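You operate a simulated robot arm through the tools that you are given. There is no shell and no other tool.

Carry out the task below with a simulated robot arm. There is one attempt and no reset: what you move stays moved.

## Task
Wipe the grid tray, then put in the blue block and stop A.
Fine: the block is one with a knob; use the cleaning pad and put it back. Set down upright: what you pick out. What is to be rubbed or washed off counts as gone when no trace of it is left.
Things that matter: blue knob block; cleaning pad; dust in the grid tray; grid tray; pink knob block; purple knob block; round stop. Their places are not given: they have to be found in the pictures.

Only the result counts: the job must be done as asked and must still hold three seconds after the hand-in. Knocking over, shifting, dropping, spilling or breaking anything else fails it.

## Robot
A 7-joint arm with a two-finger parallel gripper, fixed in place. Base frame: the origin is on the floor under the middle of its stand, x ahead of it, y to its left, z up; the work surface is at about z = 0.86. Units: m, degrees, N and s.
With the tool pointing down near the work surface it reaches from about 0.38 to 0.88 m from the base axis. Its first joint turns from -166.0 to 166.0 degrees. Payload 3.43 kg.
The tool frame sits at the grasp point between the pads (the TCP): z along the fingers, y along the line on which they close. The tips reach 0.034 m beyond it. Largest opening 0.128 m; finger width 0.024, thickness 0.012; the body of the gripper, 0.048 by 0.13 m, starts 0.096 m behind the TCP.
Orientation is told as [roll, pitch, yaw] about the base's x, y, z axes, in that order, counted from this pose: with the fingers straight down and closing along the base's y, the tool's x points along the base's -x, its y along +y and its z along -z.

## Interface
- The arm moves only by the tool send_rows. Its arguments are lists of equal length, an entry for each row: "claw": the gripper command, from -1 (shut) to 1 (fully open), values between in proportion; "travel": the shift along the tool's x, y, z in m, a list of three; "rot": the turn, a rotation vector about the tool's x, y, z in degrees, a list of three. In form: {"claw": [claw, ...], "travel": [[x, y, z], ...], "rot": [[wx, wy, wz], ...]}. A call has 1 to 20 rows; each row is the pose to reach, as a shift and turn from the pose commanded when the call began, along the tool's axes at that moment. Each row takes 0.2 s and may step no farther than 0.05 m and 8.6 degrees from the row before; otherwise, or with a gripper value out of range, the whole call is refused. A pose out of reach is approached as far as the arm can. The call stops where the force on the tool passes 40 N (or 10 N more than at its start, if that is more) or the arm is blocked; 0.2 s more then pass. The fingers move at their own pace (about 0.153 m/s each) and stop on an object; they squeeze with about 43 N. The grip force told is the motor's: it shows also when the fingers shut on nothing. Time passes only in rows, and 0.2 s behind the last, so rows that repeat a pose let the fingers close. The reply holds the time, the measured pose of the TCP, the force on the tool along the base axes, the opening and the grip force, in the units named above and with some noise, with the torque about the TCP (base axes, N m) and any sound that the robot's microphone picked up.
- Cameras (640 x 400 px; columns grow to the right, rows downward): "scene" is fixed at [0.3992, -0.6513, 1.443]; the picture's right is [0.27, -0.96, 0.00], its down [-0.80, -0.22, -0.55] and it looks along [0.53, 0.15, -0.83] (base axes); focal length 214 px, centre (320, 200). "wrist" rides on the gripper at [0.076, -0.011, -0.16] in the tool frame; the picture's right is [0.15, 0.99, 0.00], its down [-0.88, 0.13, -0.46] and it looks along [-0.45, 0.07, 0.89] (tool axes); focal length 234 px, centre (320, 200).
- snapshot(camera): a new picture of that camera. It takes no simulated time.
- locate(camera, pixels): for up to 12 pixels [column, row] of the newest picture of that camera ("zoom" is the newest enlarged one), the place [x, y, z] in the base frame of the surface seen there, good to about 0.002 m. It takes no simulated time.
- zoom(camera, box): a new picture of the part [left, top, right, bottom] of that camera's present view, enlarged. It takes no simulated time.
- close_job(): hands the job in; it is judged then, once.

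Unless the task says otherwise, let go and move clear before handing in.

The tools are called after "Request:" by a JSON object that holds its "op" and its "data". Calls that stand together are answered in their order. send_rows: Moves the arm, as the interface text tells. Its arguments: {"type":"object","properties":{"claw":{"type":"array","items":{"type":"number"}},"travel":{"type":"array","items":{"type":"array","items":{"type":"number"}}},"rot":{"type":"array","items":{"type":"array","items":{"type":"number"}}}},"required":["claw","travel","rot"]} The other tools are called the same way: snapshot (camera) takes a picture; locate (camera, pixels) gives the place of the surface under pixels of a picture; zoom (camera, box) takes an enlarged picture of a part of a camera's view; close_job () hands the job in.

At the start:

```text
time: 0.0
position: [0.5287, -0.3656, 1.1991]
tool_rot: [0.1, 0.1, 0.0]
force: [-0.4, 0.3, 0.8]
ft_torque: [-0.01, 0.01, 0.04]
grip_width: 0.128
gripper_force: 0.1
```

scene: 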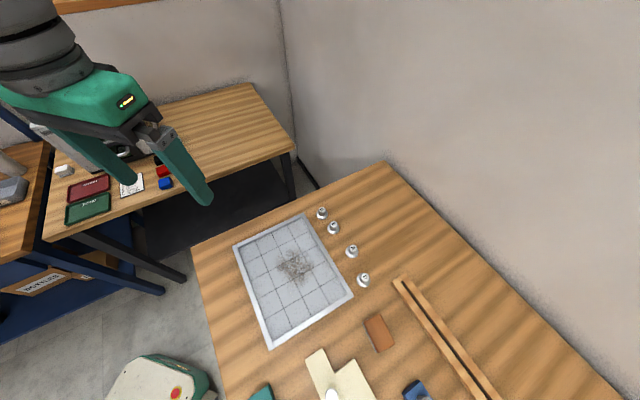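
wrist: 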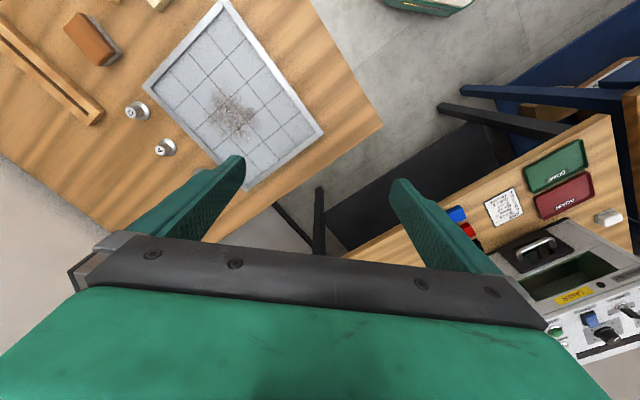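

The scene picture shows a tray with a dark smudge near (295,265), four round stops along its right edge at (322,213)–(363,280), and more objects at the bottom. I'll zoom in for details.

Request:
{"op": "zoom", "data": {"camera": "scene", "box": [220, 190, 400, 300]}}

Request:
{"op": "zoom", "data": {"camera": "scene", "box": [230, 290, 410, 400]}}

Request:
{"op": "zoom", "data": {"camera": "scene", "box": [360, 260, 590, 400]}}

Request:
{"op": "zoom", "data": {"camera": "scene", "box": [0, 120, 240, 270]}}

Request:
{"op": "zoom", "data": {"camera": "wrist", "box": [0, 0, 320, 200]}}

```text
3.56 times, centred on (310, 245) of scene
```

zoom: 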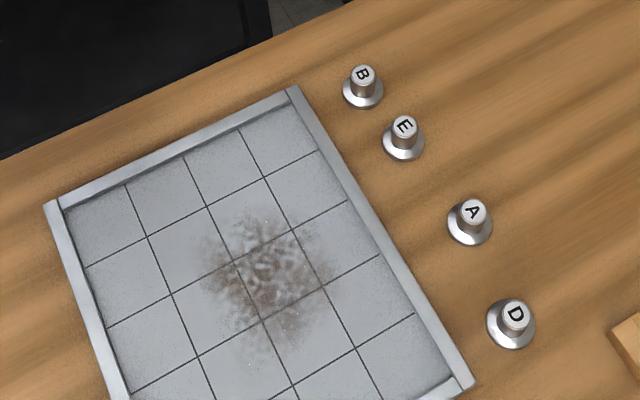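

```text
3.56 times, centred on (320, 345) of scene
```

zoom: 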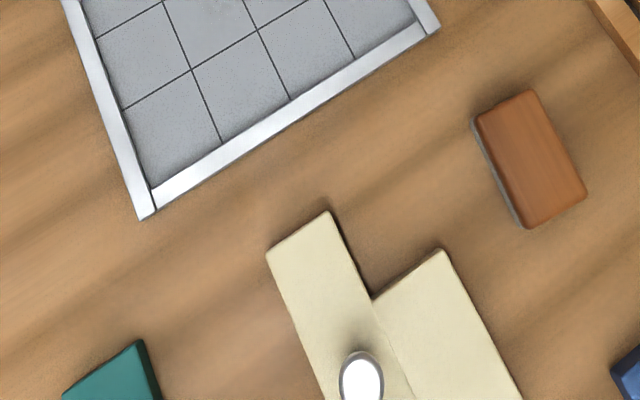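

```text
2.78 times, centred on (475, 330) of scene
```

zoom: 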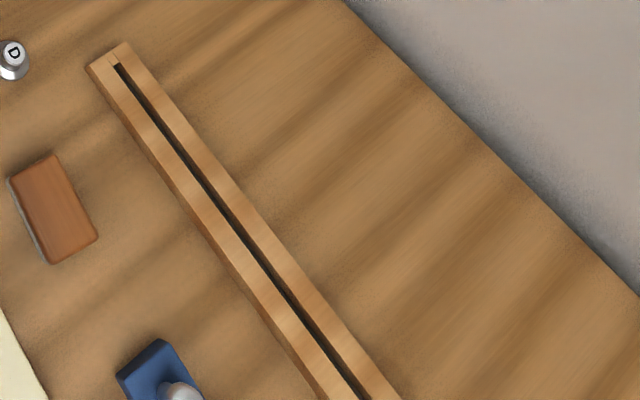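

```text
2.67 times, centred on (120, 195) of scene
```

zoom: 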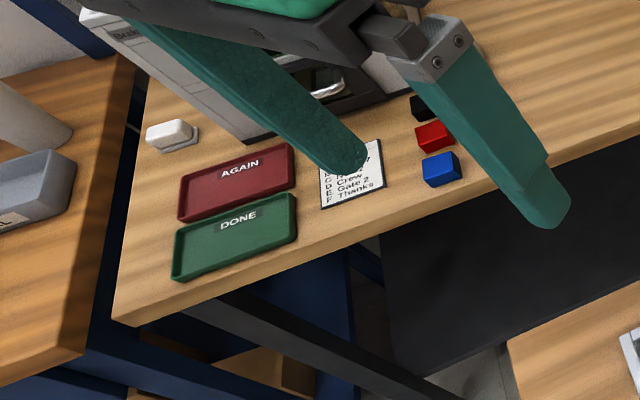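

```text
2.00 times, centred on (160, 100) of wrist
```

zoom: 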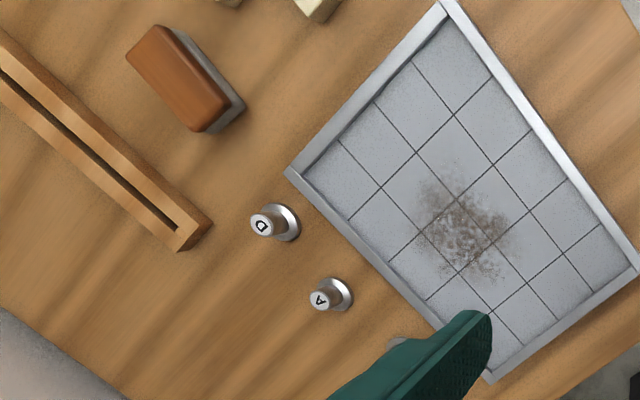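

The tray has a brown smudge; stops B, E, A, D stand beside it; a brown pad with a grey underside is at scene (380,333), and a blue knob piece is at (415,392). I'll get coordinates.

Request:
{"op": "locate", "data": {"camera": "scene", "pixels": [[235, 247], [303, 215], [351, 295], [271, 346], [295, 265], [322, 210], [334, 225], [352, 248], [364, 277], [380, 333], [415, 390], [330, 394]]}}

Request:
{"op": "zoom", "data": {"camera": "scene", "box": [220, 340, 460, 400]}}

```text
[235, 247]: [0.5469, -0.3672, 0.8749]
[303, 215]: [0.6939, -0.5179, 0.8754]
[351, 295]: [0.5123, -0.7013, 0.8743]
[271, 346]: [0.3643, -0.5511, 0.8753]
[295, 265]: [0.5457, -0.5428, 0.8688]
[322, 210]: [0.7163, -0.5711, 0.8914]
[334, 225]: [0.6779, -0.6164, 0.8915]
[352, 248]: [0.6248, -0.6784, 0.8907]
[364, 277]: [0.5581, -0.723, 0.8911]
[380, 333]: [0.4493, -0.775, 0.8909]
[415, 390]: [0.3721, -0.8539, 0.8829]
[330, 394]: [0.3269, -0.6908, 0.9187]
```

```text
2.67 times, centred on (340, 370) of scene
```

zoom: 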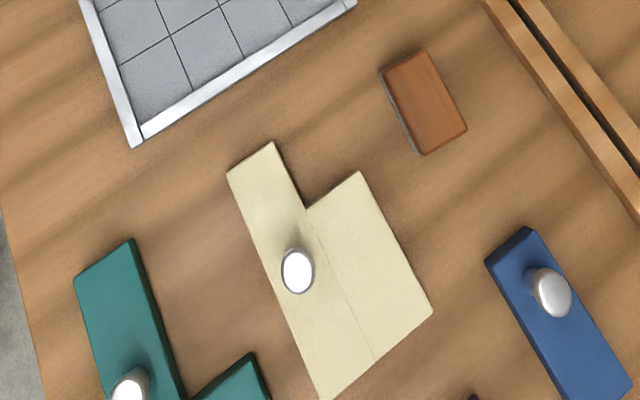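

Tray floor is at about z=0.869 with corners located. The blue block at scene (415,390) is cut off by the picture's edge, so I'll swing the arm to look over that area with the wrist camera.

Request:
{"op": "send_rows", "data": {"claw": [1, 1, 1, 1, 1, 1, 1, 1, 1, 1], "travel": [[0.0229, -0.0185, 0], [0.0458, -0.037, 0], [0.0687, -0.0555, 0], [0.0916, -0.074, 0], [0.1145, -0.0925, 0], [0.1374, -0.111, 0], [0.1603, -0.1295, 0], [0.1832, -0.148, 0], [0.2061, -0.1665, 0], [0.229, -0.185, 0]], "rot": [[0, 0, 7], [0, 0, 14], [0, 0, 21], [0, 0, 28], [0, 0, 35], [0, 0, 42], [0, 0, 49], [0, 0, 56], [0, 0, 63], [0, 0, 70]]}}

Request:
{"op": "snapshot", "data": {"camera": "wrist"}}

Request:
{"op": "snapshot", "data": {"camera": "scene"}}

```text
time: 2.2
position: [0.2991, -0.5523, 1.1989]
tool_rot: [-0.1, 0.0, -70.0]
force: [-0.1, 0.7, 0.1]
ft_torque: [-0.05, 0.0, -0.02]
grip_width: 0.1279
gripper_force: 0.1
```

```text
taken
```

wrist: 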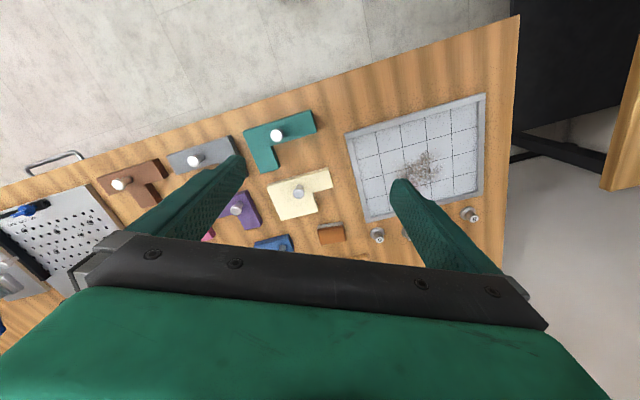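

```text
taken
```

scene: 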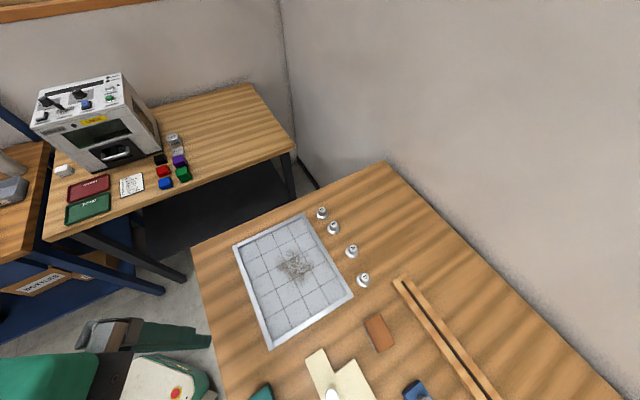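

The wrist view shows the blue block at (272,243), purple at (238,208), pink at (207,237), partly hidden by the finger. I'll locate these and move the gripper farther out for a clear view.

Request:
{"op": "locate", "data": {"camera": "wrist", "pixels": [[272, 243], [238, 208], [207, 237], [298, 191], [277, 134], [195, 160], [120, 184], [332, 233], [80, 230], [360, 258]]}}

Request:
{"op": "zoom", "data": {"camera": "wrist", "box": [160, 90, 500, 270]}}

```text
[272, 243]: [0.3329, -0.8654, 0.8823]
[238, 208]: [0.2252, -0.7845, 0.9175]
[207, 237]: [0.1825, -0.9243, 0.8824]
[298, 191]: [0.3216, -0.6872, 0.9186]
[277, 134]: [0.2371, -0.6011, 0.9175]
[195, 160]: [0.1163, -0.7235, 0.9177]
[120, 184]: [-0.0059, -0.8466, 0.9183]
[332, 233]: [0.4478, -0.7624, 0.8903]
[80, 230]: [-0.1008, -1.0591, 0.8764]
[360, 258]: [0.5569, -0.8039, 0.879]
```

```text
1.88 times, centred on (330, 180) of wrist
```

zoom: 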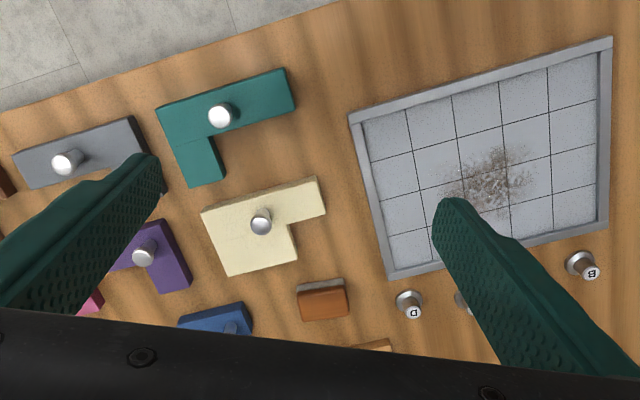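

The zoom earlier seemed to reveal area below the frame edge. I'll try zooms that extend down to see the blue block whole.

Request:
{"op": "zoom", "data": {"camera": "scene", "box": [340, 380, 500, 400]}}

```text
4.00 times, centred on (420, 390) of scene
```

zoom: 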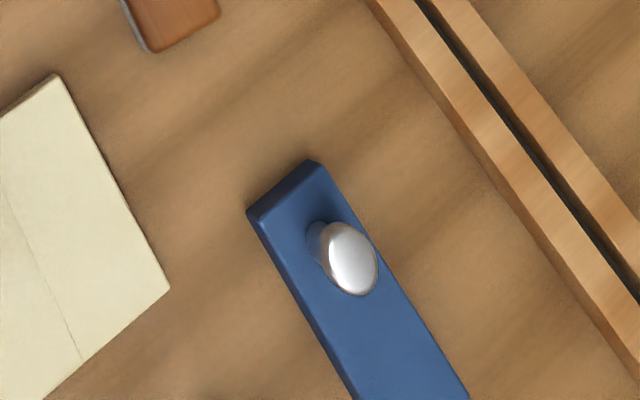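

Request:
{"op": "locate", "data": {"camera": "zoom", "pixels": [[350, 258], [320, 240], [250, 215], [315, 163], [355, 395], [467, 395], [290, 220], [400, 330]]}}

Request:
{"op": "zoom", "data": {"camera": "scene", "box": [380, 395, 540, 400]}}

```text
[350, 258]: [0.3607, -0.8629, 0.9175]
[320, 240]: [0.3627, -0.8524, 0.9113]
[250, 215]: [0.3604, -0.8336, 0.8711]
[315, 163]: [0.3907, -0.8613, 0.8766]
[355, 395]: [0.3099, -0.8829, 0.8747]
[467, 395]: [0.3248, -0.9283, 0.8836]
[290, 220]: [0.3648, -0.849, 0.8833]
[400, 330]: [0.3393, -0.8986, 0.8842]
```

```text
4.00 times, centred on (460, 398) of scene
```

zoom: 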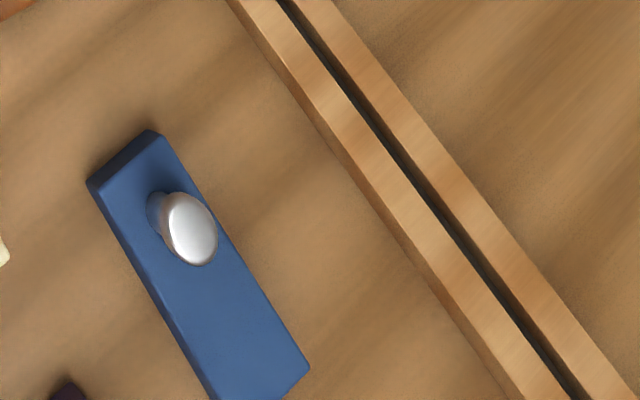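

The blue block's knob is at about (0.361, -0.863, top z 0.918), near the reach limit. I'll move the wrist camera over that area to see its complete shape and its neighbours.

Request:
{"op": "send_rows", "data": {"claw": [1, 1, 1, 1, 1], "travel": [[-0.03, -0.016, 0], [-0.06, -0.032, 0], [-0.09, -0.048, 0], [-0.12, -0.064, 0], [-0.15, -0.08, 0]], "rot": [[0, 0, 0], [0, 0, 0], [0, 0, 0], [0, 0, 0], [0, 0, 0]]}}

Request:
{"op": "snapshot", "data": {"camera": "wrist"}}

```text
time: 3.4
position: [0.2755, -0.719, 1.2002]
tool_rot: [-0.1, 0.1, -69.8]
force: [1.6, 0.7, 0.0]
ft_torque: [-0.03, 0.1, 0.0]
grip_width: 0.128
gripper_force: 0.0
```

```text
taken
```

wrist: 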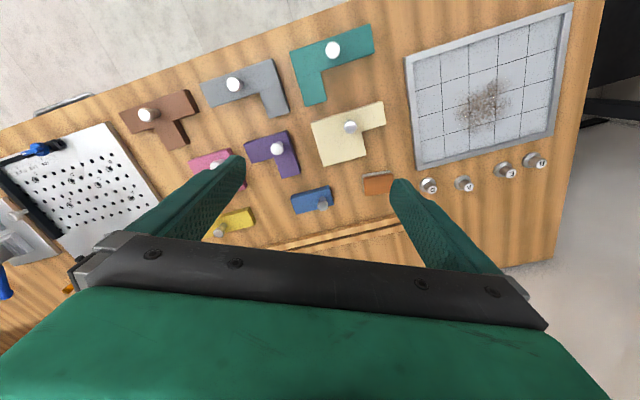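

Request:
{"op": "zoom", "data": {"camera": "wrist", "box": [170, 90, 410, 240]}}

Request:
{"op": "zoom", "data": {"camera": "wrist", "box": [395, 0, 585, 190]}}

```text
2.67 times, centred on (290, 165) of wrist
```

zoom: 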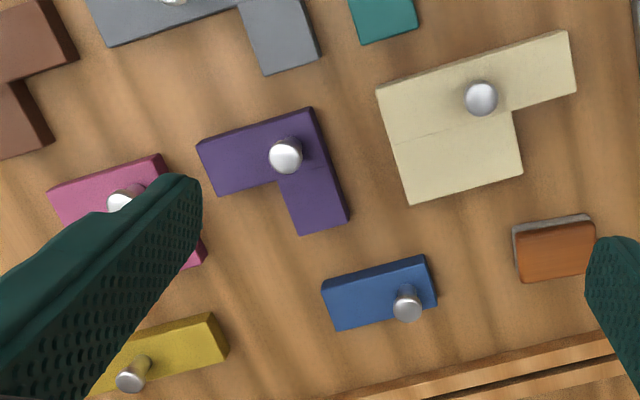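

```text
2.11 times, centred on (490, 95) of wrist
```

zoom: 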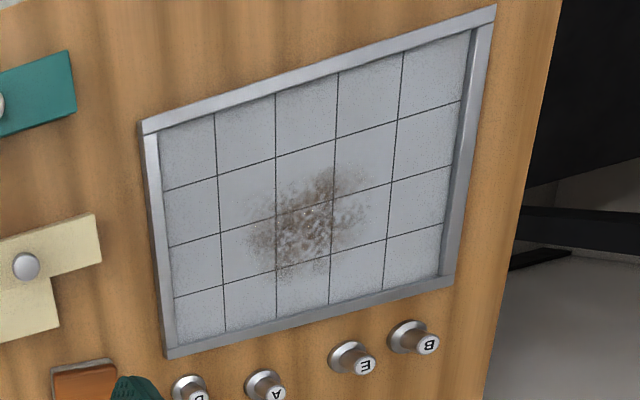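

Blue is a 1x2 block with its knob at wrist-zoom (407,303). I'll locate the corners of the blue block, pad, and others.

Request:
{"op": "zoom", "data": {"camera": "wrist", "box": [270, 150, 400, 240]}}

```text
4.44 times, centred on (335, 195) of wrist
```

zoom: 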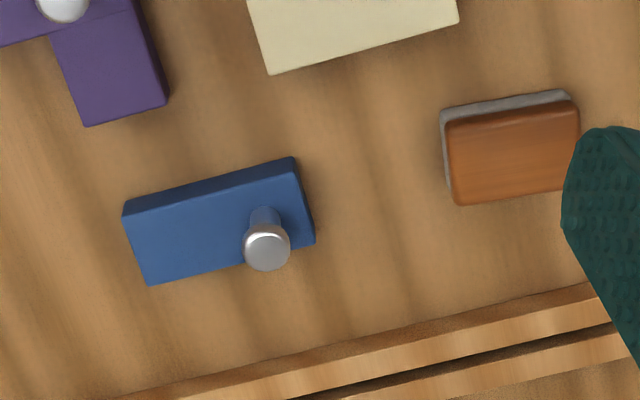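

Request:
{"op": "locate", "data": {"camera": "zoom", "pixels": [[128, 218], [150, 282], [293, 178], [311, 240], [270, 252], [266, 225], [125, 204], [292, 160], [447, 125], [458, 203], [574, 105], [563, 190]]}}

Request:
{"op": "snapshot", "data": {"camera": "wrist"}}

```text
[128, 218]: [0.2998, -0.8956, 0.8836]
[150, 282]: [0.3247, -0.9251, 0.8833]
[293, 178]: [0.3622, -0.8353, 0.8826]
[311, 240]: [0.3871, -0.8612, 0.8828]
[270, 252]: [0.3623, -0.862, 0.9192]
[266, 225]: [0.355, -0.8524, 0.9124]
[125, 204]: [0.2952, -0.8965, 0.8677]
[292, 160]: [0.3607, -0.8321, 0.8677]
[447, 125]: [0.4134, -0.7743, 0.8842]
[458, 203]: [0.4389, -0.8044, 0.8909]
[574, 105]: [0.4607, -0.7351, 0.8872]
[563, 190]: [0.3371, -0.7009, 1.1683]
```

```text
taken
```

wrist: 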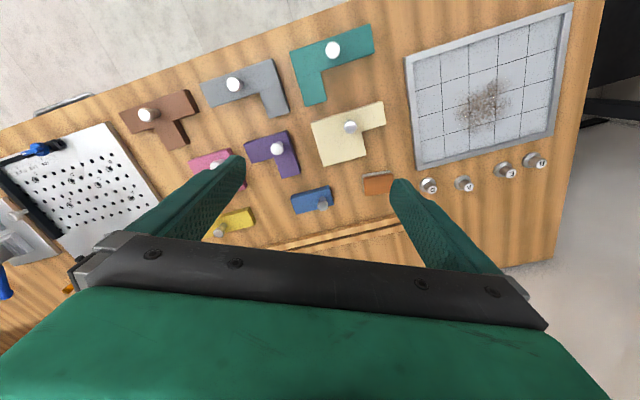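

Blue: long axis at ~44°, knob at (0.362,-0.862). The pad's top corners put its centre near (0.45,-0.77). Next I'll measure the table height, tray grid and dust extents from the scene camera.

Request:
{"op": "zoom", "data": {"camera": "scene", "box": [230, 205, 360, 350]}}

```text
2.76 times, centred on (295, 278) of scene
```

zoom: 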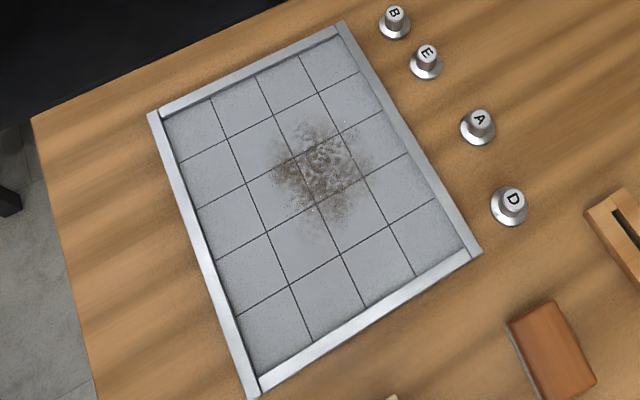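

Request:
{"op": "locate", "data": {"camera": "zoom", "pixels": [[228, 137], [318, 94], [315, 204], [289, 286], [388, 226], [258, 175], [375, 155], [330, 245], [300, 118], [345, 230], [420, 280], [560, 300]]}}

Request:
{"op": "locate", "data": {"camera": "zoom", "pixels": [[165, 118], [337, 37], [464, 247], [262, 374], [395, 8], [426, 50], [480, 116], [512, 196], [396, 30], [427, 72], [475, 138], [507, 218]]}}

```text
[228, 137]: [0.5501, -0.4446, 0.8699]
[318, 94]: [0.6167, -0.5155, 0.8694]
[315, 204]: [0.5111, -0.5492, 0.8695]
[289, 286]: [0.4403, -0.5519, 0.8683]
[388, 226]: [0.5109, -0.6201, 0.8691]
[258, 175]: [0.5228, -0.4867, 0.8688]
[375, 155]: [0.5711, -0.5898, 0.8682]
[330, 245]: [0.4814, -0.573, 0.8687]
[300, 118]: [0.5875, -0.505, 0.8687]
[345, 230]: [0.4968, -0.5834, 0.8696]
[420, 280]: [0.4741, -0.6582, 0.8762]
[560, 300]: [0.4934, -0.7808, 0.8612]
```

```text
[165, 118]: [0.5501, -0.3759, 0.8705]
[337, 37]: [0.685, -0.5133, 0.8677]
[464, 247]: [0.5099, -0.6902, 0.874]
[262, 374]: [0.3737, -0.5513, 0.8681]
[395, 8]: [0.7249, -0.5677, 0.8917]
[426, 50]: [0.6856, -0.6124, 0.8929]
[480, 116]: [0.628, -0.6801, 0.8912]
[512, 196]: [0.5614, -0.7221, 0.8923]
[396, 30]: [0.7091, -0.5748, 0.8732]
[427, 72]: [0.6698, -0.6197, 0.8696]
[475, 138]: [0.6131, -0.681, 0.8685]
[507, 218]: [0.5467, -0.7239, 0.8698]
```

The table is at z≈0.861, tray floor ≈0.869, rim ≈0.875, with tray axes at ±45°. Now I'll measure the pad precisely, since I must grasp and return it exactly.

Request:
{"op": "zoom", "data": {"camera": "scene", "box": [350, 305, 410, 360]}}

```text
7.27 times, centred on (380, 332) of scene
```

zoom: 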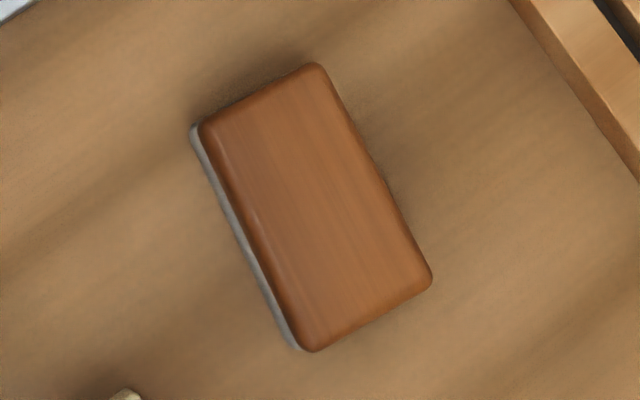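

Request:
{"op": "locate", "data": {"camera": "zoom", "pixels": [[208, 128], [318, 72], [425, 280], [312, 342], [315, 205], [260, 235], [375, 178], [262, 97], [370, 312], [192, 130], [292, 346], [230, 220]]}}

```text
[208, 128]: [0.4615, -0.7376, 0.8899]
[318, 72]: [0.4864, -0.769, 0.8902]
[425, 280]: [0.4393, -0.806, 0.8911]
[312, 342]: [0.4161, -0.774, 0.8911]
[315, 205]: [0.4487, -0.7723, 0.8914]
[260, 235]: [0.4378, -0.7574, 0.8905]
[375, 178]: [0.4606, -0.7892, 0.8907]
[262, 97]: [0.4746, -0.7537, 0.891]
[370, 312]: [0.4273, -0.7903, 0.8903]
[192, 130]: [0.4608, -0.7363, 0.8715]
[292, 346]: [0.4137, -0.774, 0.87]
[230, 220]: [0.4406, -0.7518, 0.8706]
```

The pad's top centre is (0.451,-0.772), long axis at ≈38°, about 0.062 x 0.042, top at z 0.891. I'll move above it with yaw -52° so the fingers close along its long axis, with a narrower opening.

Request:
{"op": "send_rows", "data": {"claw": [0.45, 0.45, 0.45, 0.45, 0.45, 0.45, 0.45, 0.45], "travel": [[-0.013, 0.0181, 0.0187], [-0.0261, 0.0362, 0.0375], [-0.0391, 0.0543, 0.0562], [-0.0522, 0.0724, 0.075], [-0.0652, 0.0905, 0.0937], [-0.0782, 0.1086, 0.1125], [-0.0913, 0.1267, 0.1312], [-0.1043, 0.1448, 0.15]], "rot": [[0, 0, -2.25], [0, 0, -4.5], [0, 0, -6.75], [0, 0, -9], [0, 0, -11.25], [0, 0, -13.5], [0, 0, -15.75], [0, 0, -18]]}}

Request:
{"op": "snapshot", "data": {"camera": "wrist"}}

Request:
{"op": "snapshot", "data": {"camera": "scene"}}

```text
time: 5.2
position: [0.4211, -0.7343, 1.062]
tool_rot: [0.0, 0.0, -53.5]
force: [-0.1, 0.1, 0.5]
ft_torque: [0.0, 0.04, 0.01]
grip_width: 0.0925
gripper_force: 0.1
out of reach, approached as far as the arm can: row 6, 7, 8
```

```text
taken
```

wrist: 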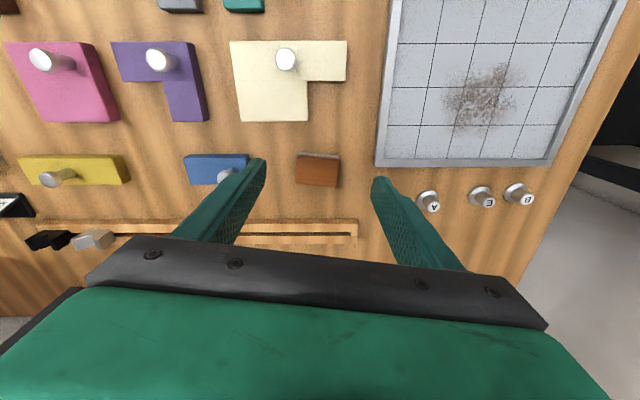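

```text
taken
```

scene: 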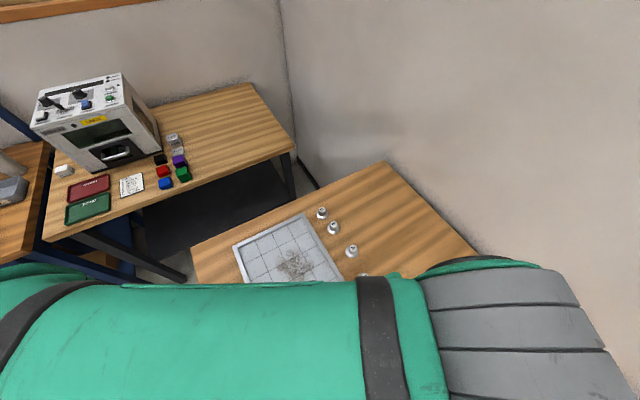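

The arm stopped short at radius 0.85, so tilting is needed to reach farther. I'll send a null row to see which pose the arm now counts as commanded.

Request:
{"op": "send_rows", "data": {"claw": [0.45], "travel": [[0, 0, 0]], "rot": [[0, 0, 0]]}}

```text
time: 5.6
position: [0.4204, -0.7355, 1.0625]
tool_rot: [-0.1, 0.0, -53.8]
force: [-0.9, 0.1, 0.6]
ft_torque: [0.0, -0.01, -0.01]
grip_width: 0.0927
gripper_force: 0.2
```

The null row was accepted, so the commanded pose equals the reached one (0.4205,-0.735,1.0625, yaw ≈-53.7). Now I'll tilt the tool 12° about its y axis so the fingers point outward, and correct the yaw to -52.

Request:
{"op": "send_rows", "data": {"claw": [0.45, 0.45, 0.45], "travel": [[0, 0, 0], [0, 0, 0], [0, 0, 0]], "rot": [[-0.06, -4, -0.6], [-0.12, -8, -1.2], [-0.18, -12, -1.7]]}}

```text
time: 6.4
position: [0.4221, -0.7355, 1.0607]
tool_rot: [-0.1, -12.1, -50.4]
force: [-0.1, 0.0, -0.5]
ft_torque: [0.02, -0.01, 0.0]
grip_width: 0.0924
gripper_force: 0.1
```

Tilt is in place (pitch -12.1, yaw -50.4). I'll descend to z≈0.96 above the pad centre and trim yaw to -51.8, then check with the wrist camera.

Request:
{"op": "send_rows", "data": {"claw": [0.45, 0.45, 0.45, 0.45], "travel": [[-0.0048, -0.0002, 0.0268], [-0.0096, -0.0004, 0.0535], [-0.0143, -0.0006, 0.0803], [-0.0191, -0.0008, 0.107]], "rot": [[0.07, 0, 0.34], [0.14, 0, 0.68], [0.22, 0, 1.03], [0.29, 0, 1.37]]}}

Request:
{"op": "snapshot", "data": {"camera": "wrist"}}

Request:
{"op": "snapshot", "data": {"camera": "scene"}}

```text
time: 7.4
position: [0.4491, -0.7666, 0.9602]
tool_rot: [0.0, -12.0, -51.6]
force: [0.9, 0.2, 0.0]
ft_torque: [-0.05, 0.04, 0.01]
grip_width: 0.0927
gripper_force: 0.2
```

```text
taken
```

wrist: 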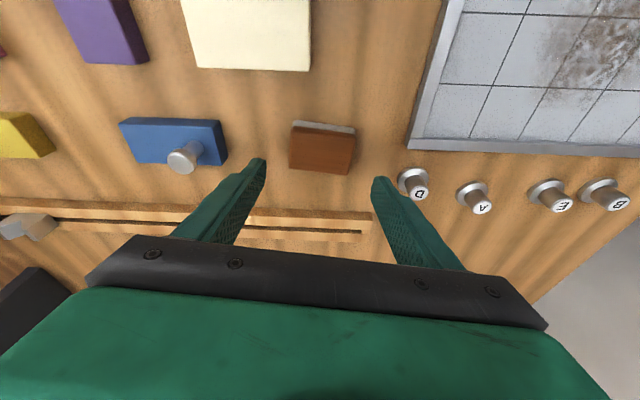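

```text
taken
```

scene: 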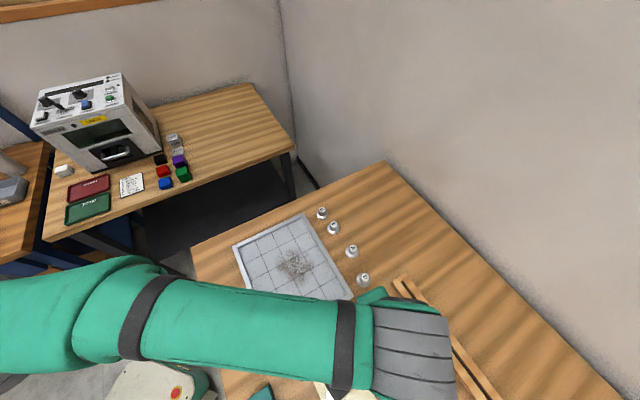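

The tool reached (0.449,-0.767,0.960) and the pad at wrist (322,148) sits centred between the fingers. I'll zoom to refine the pad's pose before descending.

Request:
{"op": "zoom", "data": {"camera": "wrist", "box": [260, 100, 390, 200]}}

```text
4.00 times, centred on (325, 150) of wrist
```

zoom: 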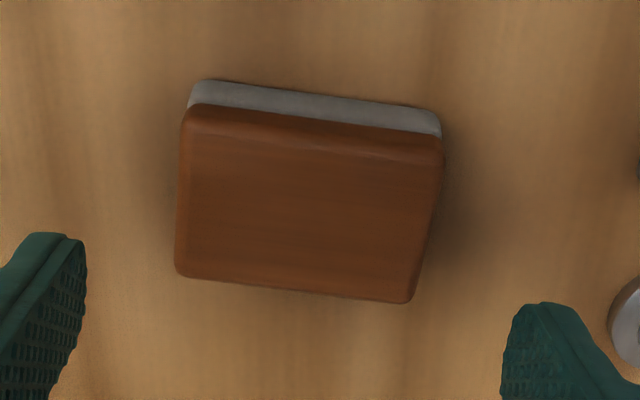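

Request:
{"op": "locate", "data": {"camera": "zoom", "pixels": [[190, 115], [180, 270], [436, 145], [410, 295], [310, 205], [182, 190], [424, 220], [190, 95], [438, 122], [310, 95], [300, 290], [500, 90]]}}

```text
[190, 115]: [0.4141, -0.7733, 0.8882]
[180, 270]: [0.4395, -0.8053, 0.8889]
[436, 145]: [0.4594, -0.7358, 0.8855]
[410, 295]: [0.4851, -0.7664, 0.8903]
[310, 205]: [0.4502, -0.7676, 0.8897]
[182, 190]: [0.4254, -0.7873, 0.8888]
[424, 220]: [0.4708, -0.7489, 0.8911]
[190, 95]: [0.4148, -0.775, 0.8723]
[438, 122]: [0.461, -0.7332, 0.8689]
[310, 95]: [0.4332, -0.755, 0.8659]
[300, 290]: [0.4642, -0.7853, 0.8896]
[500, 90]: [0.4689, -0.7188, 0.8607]
```

The pad's refined centre is (0.450,-0.771), angle ≈39°, matching the tool. I'll descend to z≈0.907 around it with the fingers still open.

Request:
{"op": "send_rows", "data": {"claw": [0.45, 0.45, 0.45], "travel": [[0.0042, -0.0006, 0.0172], [0.0083, -0.0013, 0.0345], [0.0125, -0.0019, 0.0517]], "rot": [[0, 0, 0], [0, 0, 0], [0, 0, 0]]}}

Request:
{"op": "zoom", "data": {"camera": "wrist", "box": [220, 80, 440, 220]}}

```text
time: 8.2
position: [0.4456, -0.7648, 0.9074]
tool_rot: [0.0, -11.9, -51.6]
force: [0.5, 0.6, 0.6]
ft_torque: [0.01, -0.03, 0.01]
grip_width: 0.0926
gripper_force: 0.1
```

```text
2.86 times, centred on (330, 150) of wrist
```

zoom: 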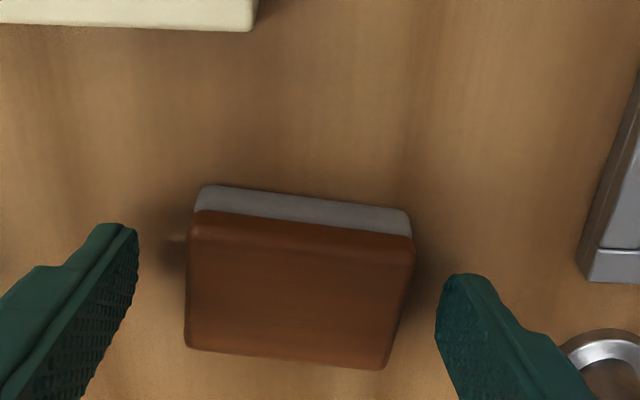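

The fingers straddle the pad; it looks slightly closer to the right finger. I'll check the fingertip and pad edge places.

Request:
{"op": "locate", "data": {"camera": "zoom", "pixels": [[132, 240], [444, 290], [188, 270], [186, 330], [410, 270], [395, 340], [205, 200], [408, 222]]}}

```text
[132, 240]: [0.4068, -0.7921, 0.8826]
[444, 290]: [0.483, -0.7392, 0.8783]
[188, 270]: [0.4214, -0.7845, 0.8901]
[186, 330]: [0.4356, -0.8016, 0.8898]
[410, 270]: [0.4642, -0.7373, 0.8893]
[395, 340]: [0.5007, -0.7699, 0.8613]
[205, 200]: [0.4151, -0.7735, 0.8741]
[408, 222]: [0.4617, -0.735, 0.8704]
```

The pad is off-centre by only ~1.2 mm. I'll trim that and close on it.

Request:
{"op": "send_rows", "data": {"claw": [0.45, -1, -1, -1], "travel": [[0, 0.0012, 0], [0, 0.0012, 0], [0, 0.0012, 0], [0, 0.0012, 0]], "rot": [[0, 0, 0], [0, 0, 0], [0, 0, 0], [0, 0, 0]]}}

Request:
{"op": "zoom", "data": {"camera": "wrist", "box": [220, 80, 440, 220]}}

```text
time: 9.2
position: [0.447, -0.765, 0.9067]
tool_rot: [-0.1, -11.9, -51.7]
force: [0.6, 0.4, 0.5]
ft_torque: [-0.02, 0.03, 0.01]
grip_width: 0.0643
gripper_force: 43.0
```

```text
2.86 times, centred on (330, 150) of wrist
```

zoom: 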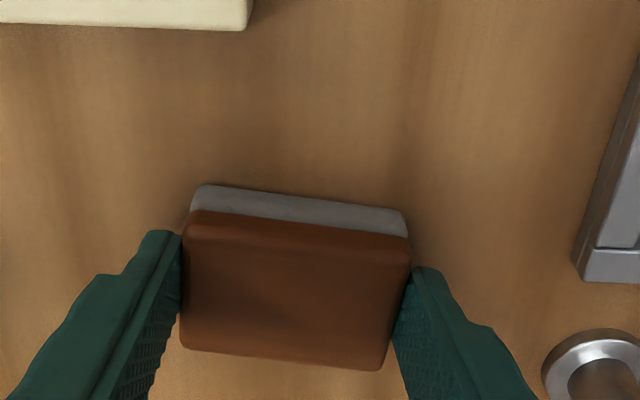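

The pad is gripped (width 0.0643, 43 N) at TCP ≈(0.447,-0.765,0.907). I'll lift it 6 cm, carry it over the tray's near corner and lower it to just above the tray floor.

Request:
{"op": "send_rows", "data": {"claw": [-1, -1, -1, -1, -1, -1, -1, -1, -1, -1], "travel": [[-0.0062, 0, -0.0293], [-0.0124, 0, -0.0587], [0.0177, 0.0246, -0.0651], [0.0478, 0.0493, -0.0714], [0.0778, 0.0739, -0.0778], [0.1079, 0.0985, -0.0842], [0.138, 0.1232, -0.0906], [0.1681, 0.1478, -0.0969], [0.1732, 0.1478, -0.0724], [0.1764, 0.1478, -0.0578]], "rot": [[0, 0, 0], [0, 0, 0], [0, 0, 0], [0, 0, 0], [0, 0, 0], [0, 0, 0], [0, 0, 0], [0, 0, 0], [0, 0, 0], [0, 0, 0]]}}

Request:
{"op": "snapshot", "data": {"camera": "wrist"}}

Request:
{"op": "snapshot", "data": {"camera": "scene"}}

```text
time: 11.4
position: [0.4472, -0.5283, 0.9262]
tool_rot: [0.0, -11.9, -51.6]
force: [-0.3, 0.2, -0.8]
ft_torque: [-0.01, 0.0, 0.01]
grip_width: 0.0639
gripper_force: 42.9
```

```text
taken
```

wrist: 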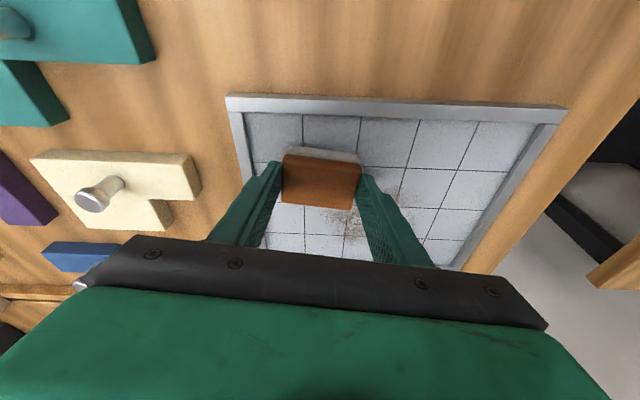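

```text
taken
```

scene: 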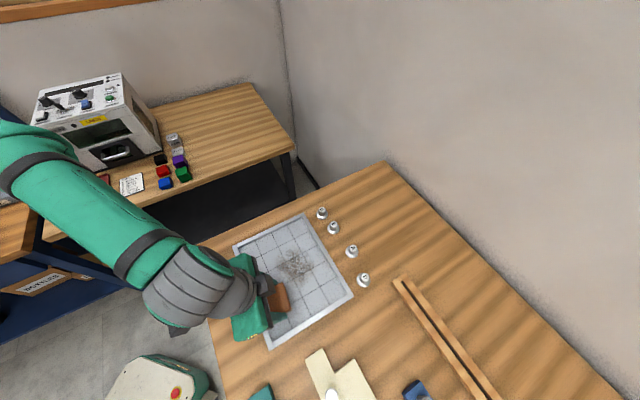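

The pad is over the tray's near corner, with TCP at z 0.926. I'll lower it gently and watch for contact force.

Request:
{"op": "send_rows", "data": {"claw": [-1, -1, -1, -1], "travel": [[0.001, 0, 0.0049], [0.0017, 0, 0.0078], [0.0021, 0, 0.0098], [0.0023, 0, 0.0108]], "rot": [[0, 0, 0], [0, 0, 0], [0, 0, 0], [0, 0, 0]]}}

```text
time: 12.4
position: [0.4496, -0.5293, 0.9163]
tool_rot: [0.0, -12.0, -51.7]
force: [0.0, -0.5, -0.6]
ft_torque: [-0.02, -0.01, -0.02]
grip_width: 0.0641
gripper_force: 42.9
```

No contact yet at z 0.916. I'll lower another 2 mm in small steps.

Request:
{"op": "send_rows", "data": {"claw": [-1, -1], "travel": [[0.0002, 0, 0.001], [0.0004, 0, 0.002]], "rot": [[0, 0, 0], [0, 0, 0]]}}

```text
time: 13.0
position: [0.449, -0.529, 0.9155]
tool_rot: [0.0, -12.1, -51.7]
force: [-2.8, 5.5, 12.7]
ft_torque: [0.23, 0.17, 0.0]
grip_width: 0.064
gripper_force: 43.5
```

Contact: about 12.7 N downward, a good wiping pressure. I'll sweep across the tray and back at this height, then shift over one lane.

Request:
{"op": "send_rows", "data": {"claw": [-1, -1, -1, -1, -1, -1, -1, -1, -1, -1, -1, -1, -1, -1], "travel": [[-0.0194, 0.0023, 0.0041], [-0.0389, 0.0047, 0.0082], [-0.0583, 0.007, 0.0123], [-0.0777, 0.0093, 0.0165], [-0.0972, 0.0117, 0.0206], [-0.1166, 0.014, 0.0247], [-0.0972, 0.0117, 0.0206], [-0.0777, 0.0093, 0.0165], [-0.0583, 0.007, 0.0123], [-0.0389, 0.0047, 0.0082], [-0.0194, 0.0023, 0.0041], [0, 0, 0], [0.0021, 0.0179, -0.0004], [0.004, 0.0348, -0.0008]], "rot": [[0, 0, 0], [0, 0, 0], [0, 0, 0], [0, 0, 0], [0, 0, 0], [0, 0, 0], [0, 0, 0], [0, 0, 0], [0, 0, 0], [0, 0, 0], [0, 0, 0], [0, 0, 0], [0, 0, 0], [0, 0, 0]]}}

Request:
{"op": "snapshot", "data": {"camera": "scene"}}

Request:
{"op": "snapshot", "data": {"camera": "wrist"}}

```text
time: 16.0
position: [0.4725, -0.5038, 0.9148]
tool_rot: [0.0, -12.0, -51.7]
force: [-10.4, -6.9, 29.2]
ft_torque: [-0.39, 0.11, 0.05]
grip_width: 0.0643
gripper_force: 42.3
```

```text
taken
```

scene: 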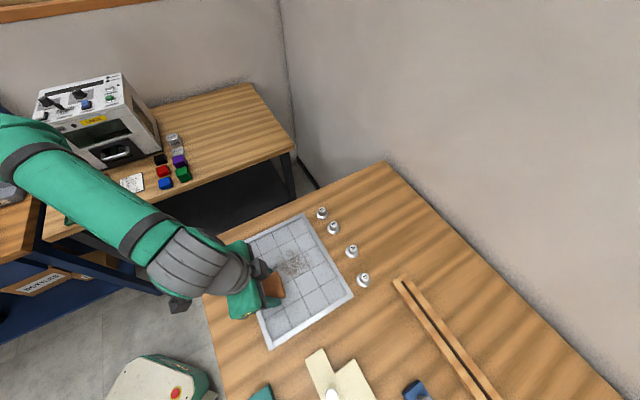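

```text
taken
```

wrist: 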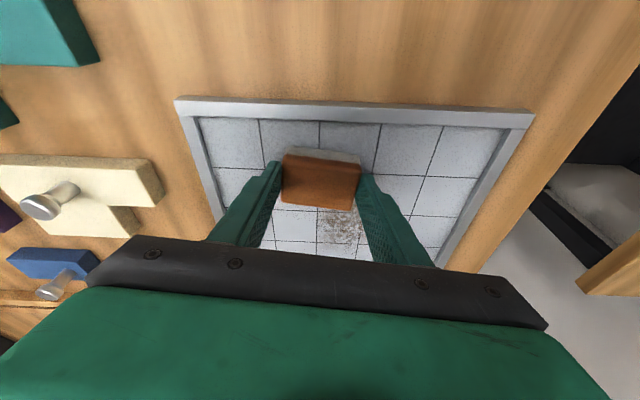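

The dust is thinning; force rose to about 29 N, so I'll ease up 0.7 mm and wipe the next lane.

Request:
{"op": "send_rows", "data": {"claw": [-1, -1, -1, -1, -1, -1, -1, -1, -1, -1, -1, -1, -1, -1], "travel": [[-0.0196, 0.0023, 0.0034], [-0.0391, 0.0047, 0.0075], [-0.0585, 0.007, 0.0116], [-0.0779, 0.0093, 0.0158], [-0.0974, 0.0117, 0.0199], [-0.1168, 0.014, 0.024], [-0.0974, 0.0117, 0.0199], [-0.0779, 0.0093, 0.0158], [-0.0585, 0.007, 0.0116], [-0.0391, 0.0047, 0.0075], [-0.0196, 0.0023, 0.0034], [-0.0002, 0, -0.0007], [0.0019, 0.0179, -0.0011], [0.0038, 0.0348, -0.0015]], "rot": [[0, 0, 0], [0, 0, 0], [0, 0, 0], [0, 0, 0], [0, 0, 0], [0, 0, 0], [0, 0, 0], [0, 0, 0], [0, 0, 0], [0, 0, 0], [0, 0, 0], [0, 0, 0], [0, 0, 0], [0, 0, 0]]}}

Request:
{"op": "zoom", "data": {"camera": "scene", "box": [230, 205, 360, 350]}}

Request:
{"op": "snapshot", "data": {"camera": "wrist"}}

```text
time: 19.0
position: [0.4991, -0.4799, 0.9148]
tool_rot: [0.1, -12.1, -51.6]
force: [-0.3, 0.4, 0.5]
ft_torque: [-0.01, 0.01, -0.05]
grip_width: 0.0641
gripper_force: 43.7
```

```text
2.76 times, centred on (295, 278) of scene
```

zoom: 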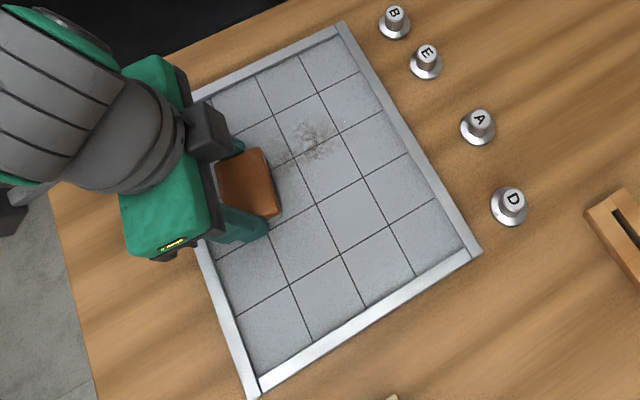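

```text
taken
```

wrist: 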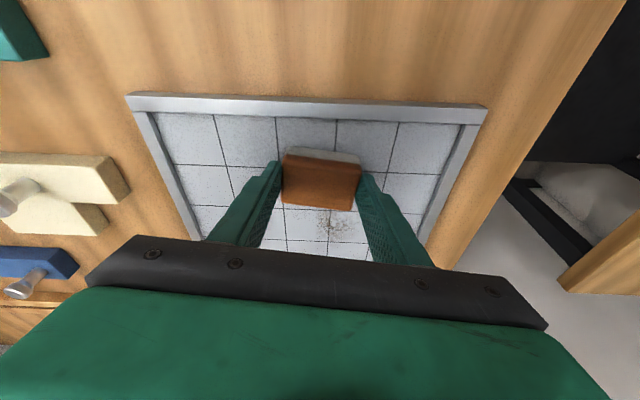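

Force dropped to zero there, so I eased too far; the remaining dust is around zoom (315,145). I'll go down 0.5 mm and wipe the next lane.

Request:
{"op": "send_rows", "data": {"claw": [-1, -1, -1, -1, -1, -1, -1, -1, -1, -1, -1, -1, -1, -1], "travel": [[-0.0193, 0.0023, 0.0046], [-0.0388, 0.0047, 0.0087], [-0.0582, 0.007, 0.0128], [-0.0776, 0.0093, 0.017], [-0.0971, 0.0117, 0.0211], [-0.1165, 0.014, 0.0252], [-0.0971, 0.0117, 0.0211], [-0.0776, 0.0093, 0.017], [-0.0582, 0.007, 0.0128], [-0.0388, 0.0047, 0.0087], [-0.0193, 0.0023, 0.0046], [0.0001, 0, 0.0005], [0.0022, 0.0179, 0.0001], [0.0041, 0.0348, -0.0003]], "rot": [[0, 0, 0], [0, 0, 0], [0, 0, 0], [0, 0, 0], [0, 0, 0], [0, 0, 0], [0, 0, 0], [0, 0, 0], [0, 0, 0], [0, 0, 0], [0, 0, 0], [0, 0, 0], [0, 0, 0], [0, 0, 0]]}}

Request:
{"op": "zoom", "data": {"camera": "scene", "box": [230, 205, 360, 350]}}

Request:
{"op": "snapshot", "data": {"camera": "wrist"}}

```text
time: 21.8
position: [0.5059, -0.4716, 0.9142]
tool_rot: [-0.3, -12.1, -51.7]
force: [-1.7, 3.4, 8.5]
ft_torque: [0.35, -0.21, 0.15]
grip_width: 0.0642
gripper_force: 42.7
stopped in row 14: the force on the tool passed its limit at 41 N (the readings are from after the stop); the commanded pose is now the measured one
```

```text
2.76 times, centred on (295, 278) of scene
```

zoom: 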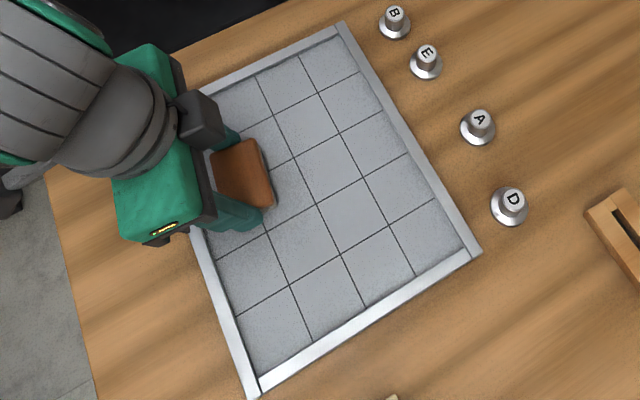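

```text
taken
```

wrist: 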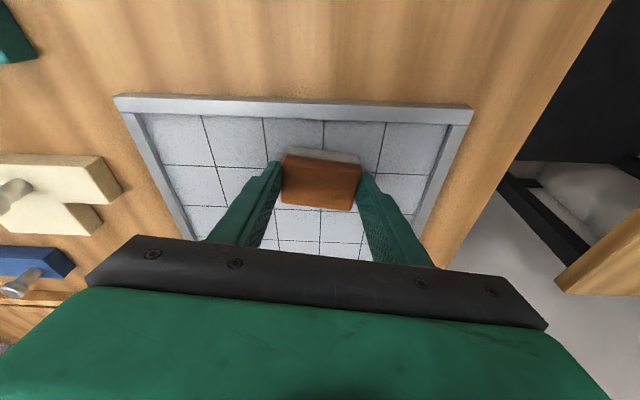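

The force limit stopped the last lane shift, and the commanded pose is now the measured one. The visible dust seems gone; I'll lift the pad and pull back to inspect the tray.

Request:
{"op": "send_rows", "data": {"claw": [-1, -1, -1, -1, -1], "travel": [[-0.0062, 0, -0.0293], [0.0189, 0, -0.0551], [0.0581, 0, -0.0634], [0.0972, 0, -0.0717], [0.1363, 0, -0.08]], "rot": [[0, 0, 0], [0, 0, 0], [0, 0, 0], [0, 0, 0], [0, 0, 0]]}}

Request:
{"op": "zoom", "data": {"camera": "scene", "box": [230, 205, 360, 350]}}

Request:
{"op": "zoom", "data": {"camera": "scene", "box": [260, 220, 340, 300]}}

Request:
{"op": "snapshot", "data": {"camera": "wrist"}}

```text
time: 23.0
position: [0.4122, -0.3538, 0.9627]
tool_rot: [-0.4, -12.1, -51.8]
force: [0.2, -0.9, -0.3]
ft_torque: [0.01, -0.02, 0.0]
grip_width: 0.0642
gripper_force: 42.8
```

```text
2.76 times, centred on (295, 278) of scene
```

zoom: 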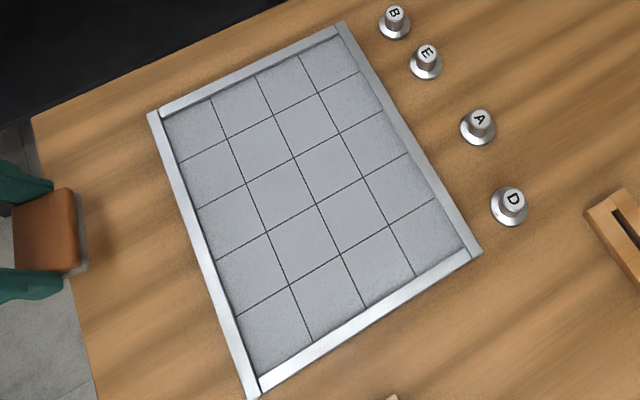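

```text
5.00 times, centred on (300, 260) of scene
```

zoom: 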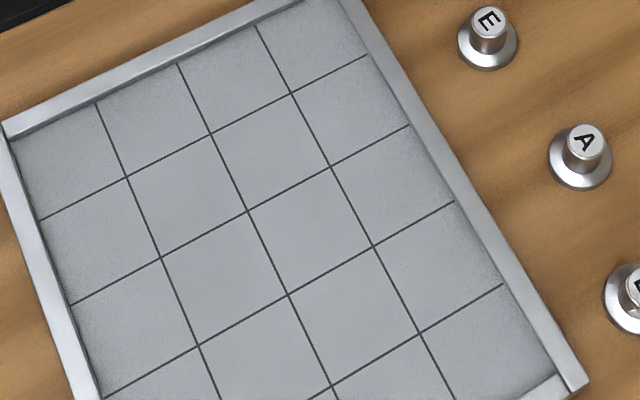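

```text
taken
```

wrist: 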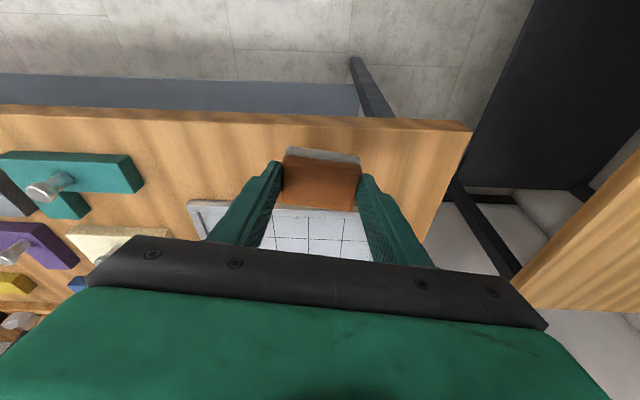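

The smudge looks gone, but outer cells show faint speckle that could be shading or residual dust. I'll zoom further to check.

Request:
{"op": "zoom", "data": {"camera": "scene", "box": [235, 240, 275, 265]}}

Request:
{"op": "zoom", "data": {"camera": "scene", "box": [270, 250, 310, 275]}}

Request:
{"op": "zoom", "data": {"camera": "scene", "box": [310, 275, 350, 300]}}

Request:
{"op": "zoom", "data": {"camera": "scene", "box": [265, 300, 305, 325]}}

```text
16.00 times, centred on (255, 252) of scene
```

zoom: 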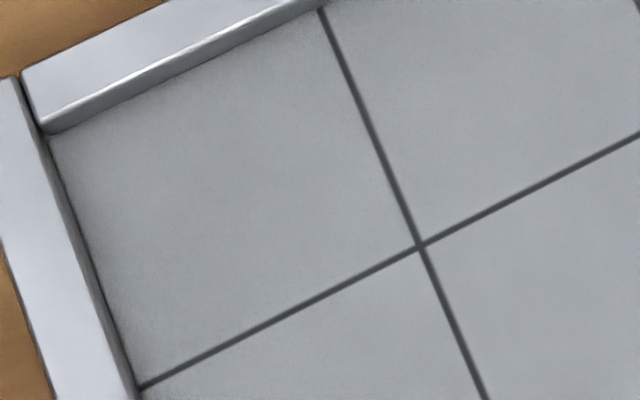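

```text
16.00 times, centred on (290, 262) of scene
```

zoom: 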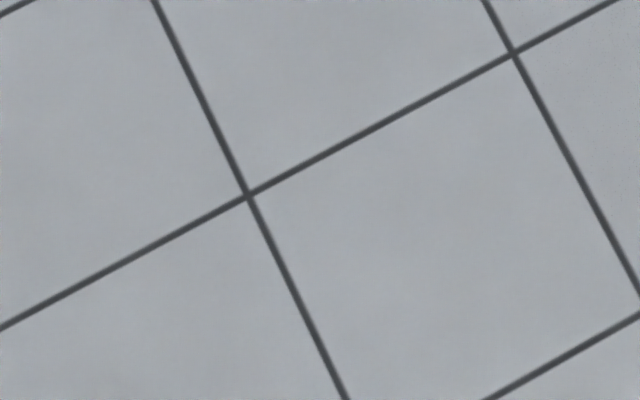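

```text
16.00 times, centred on (330, 288) of scene
```

zoom: 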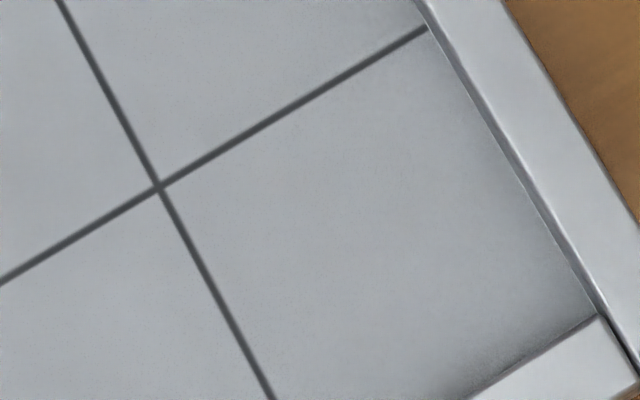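

```text
16.00 times, centred on (285, 312) of scene
```

zoom: 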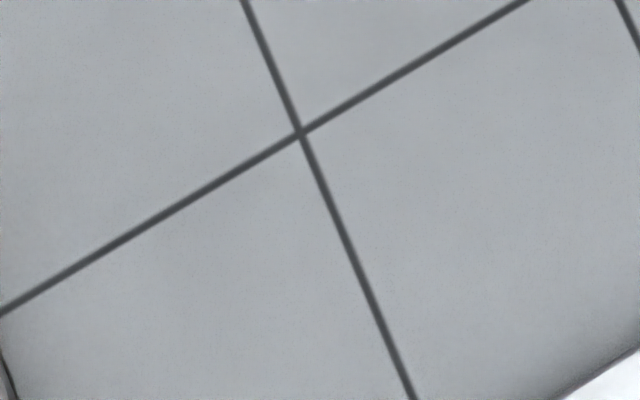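

Those cells are uniformly grey, i.e. shading only. I'll check the upper and right cells where the last lane was cut short.

Request:
{"op": "zoom", "data": {"camera": "scene", "box": [265, 222, 305, 247]}}

Request:
{"op": "zoom", "data": {"camera": "scene", "box": [295, 225, 335, 250]}}

Request:
{"op": "zoom", "data": {"camera": "scene", "box": [300, 250, 340, 275]}}

Request:
{"op": "zoom", "data": {"camera": "scene", "box": [250, 265, 290, 290]}}

```text
16.00 times, centred on (285, 234) of scene
```

zoom: 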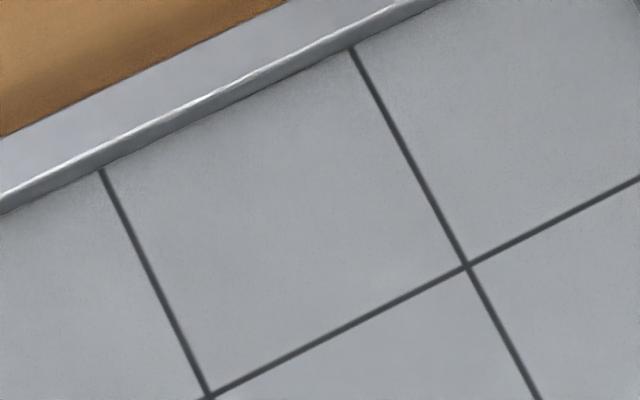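

```text
16.00 times, centred on (315, 238) of scene
```

zoom: 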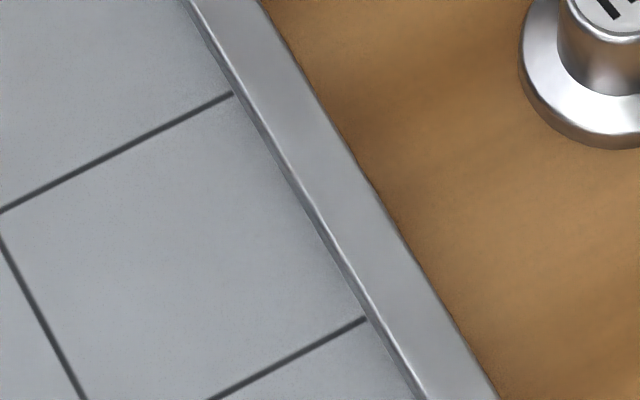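

```text
16.00 times, centred on (320, 262) of scene
```

zoom: 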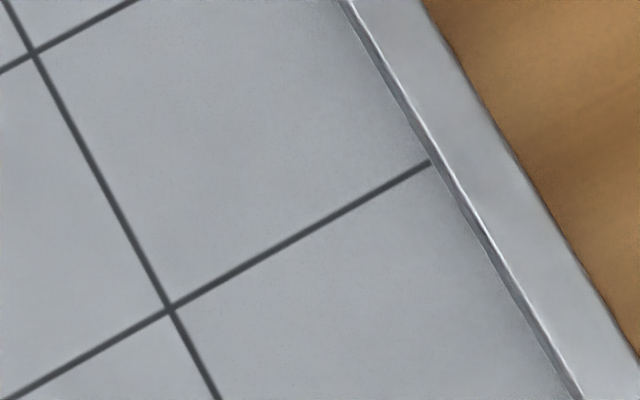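

```text
16.00 times, centred on (270, 278) of scene
```

zoom: 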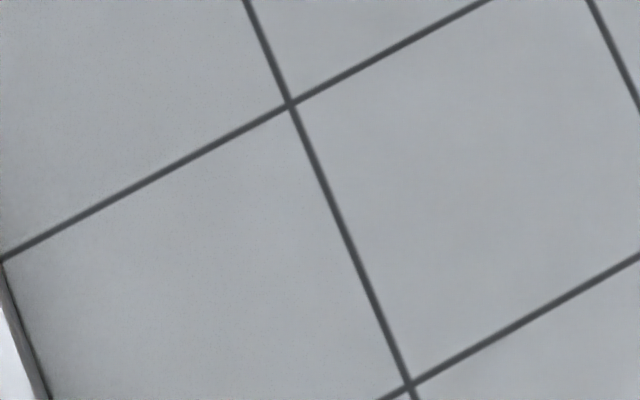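

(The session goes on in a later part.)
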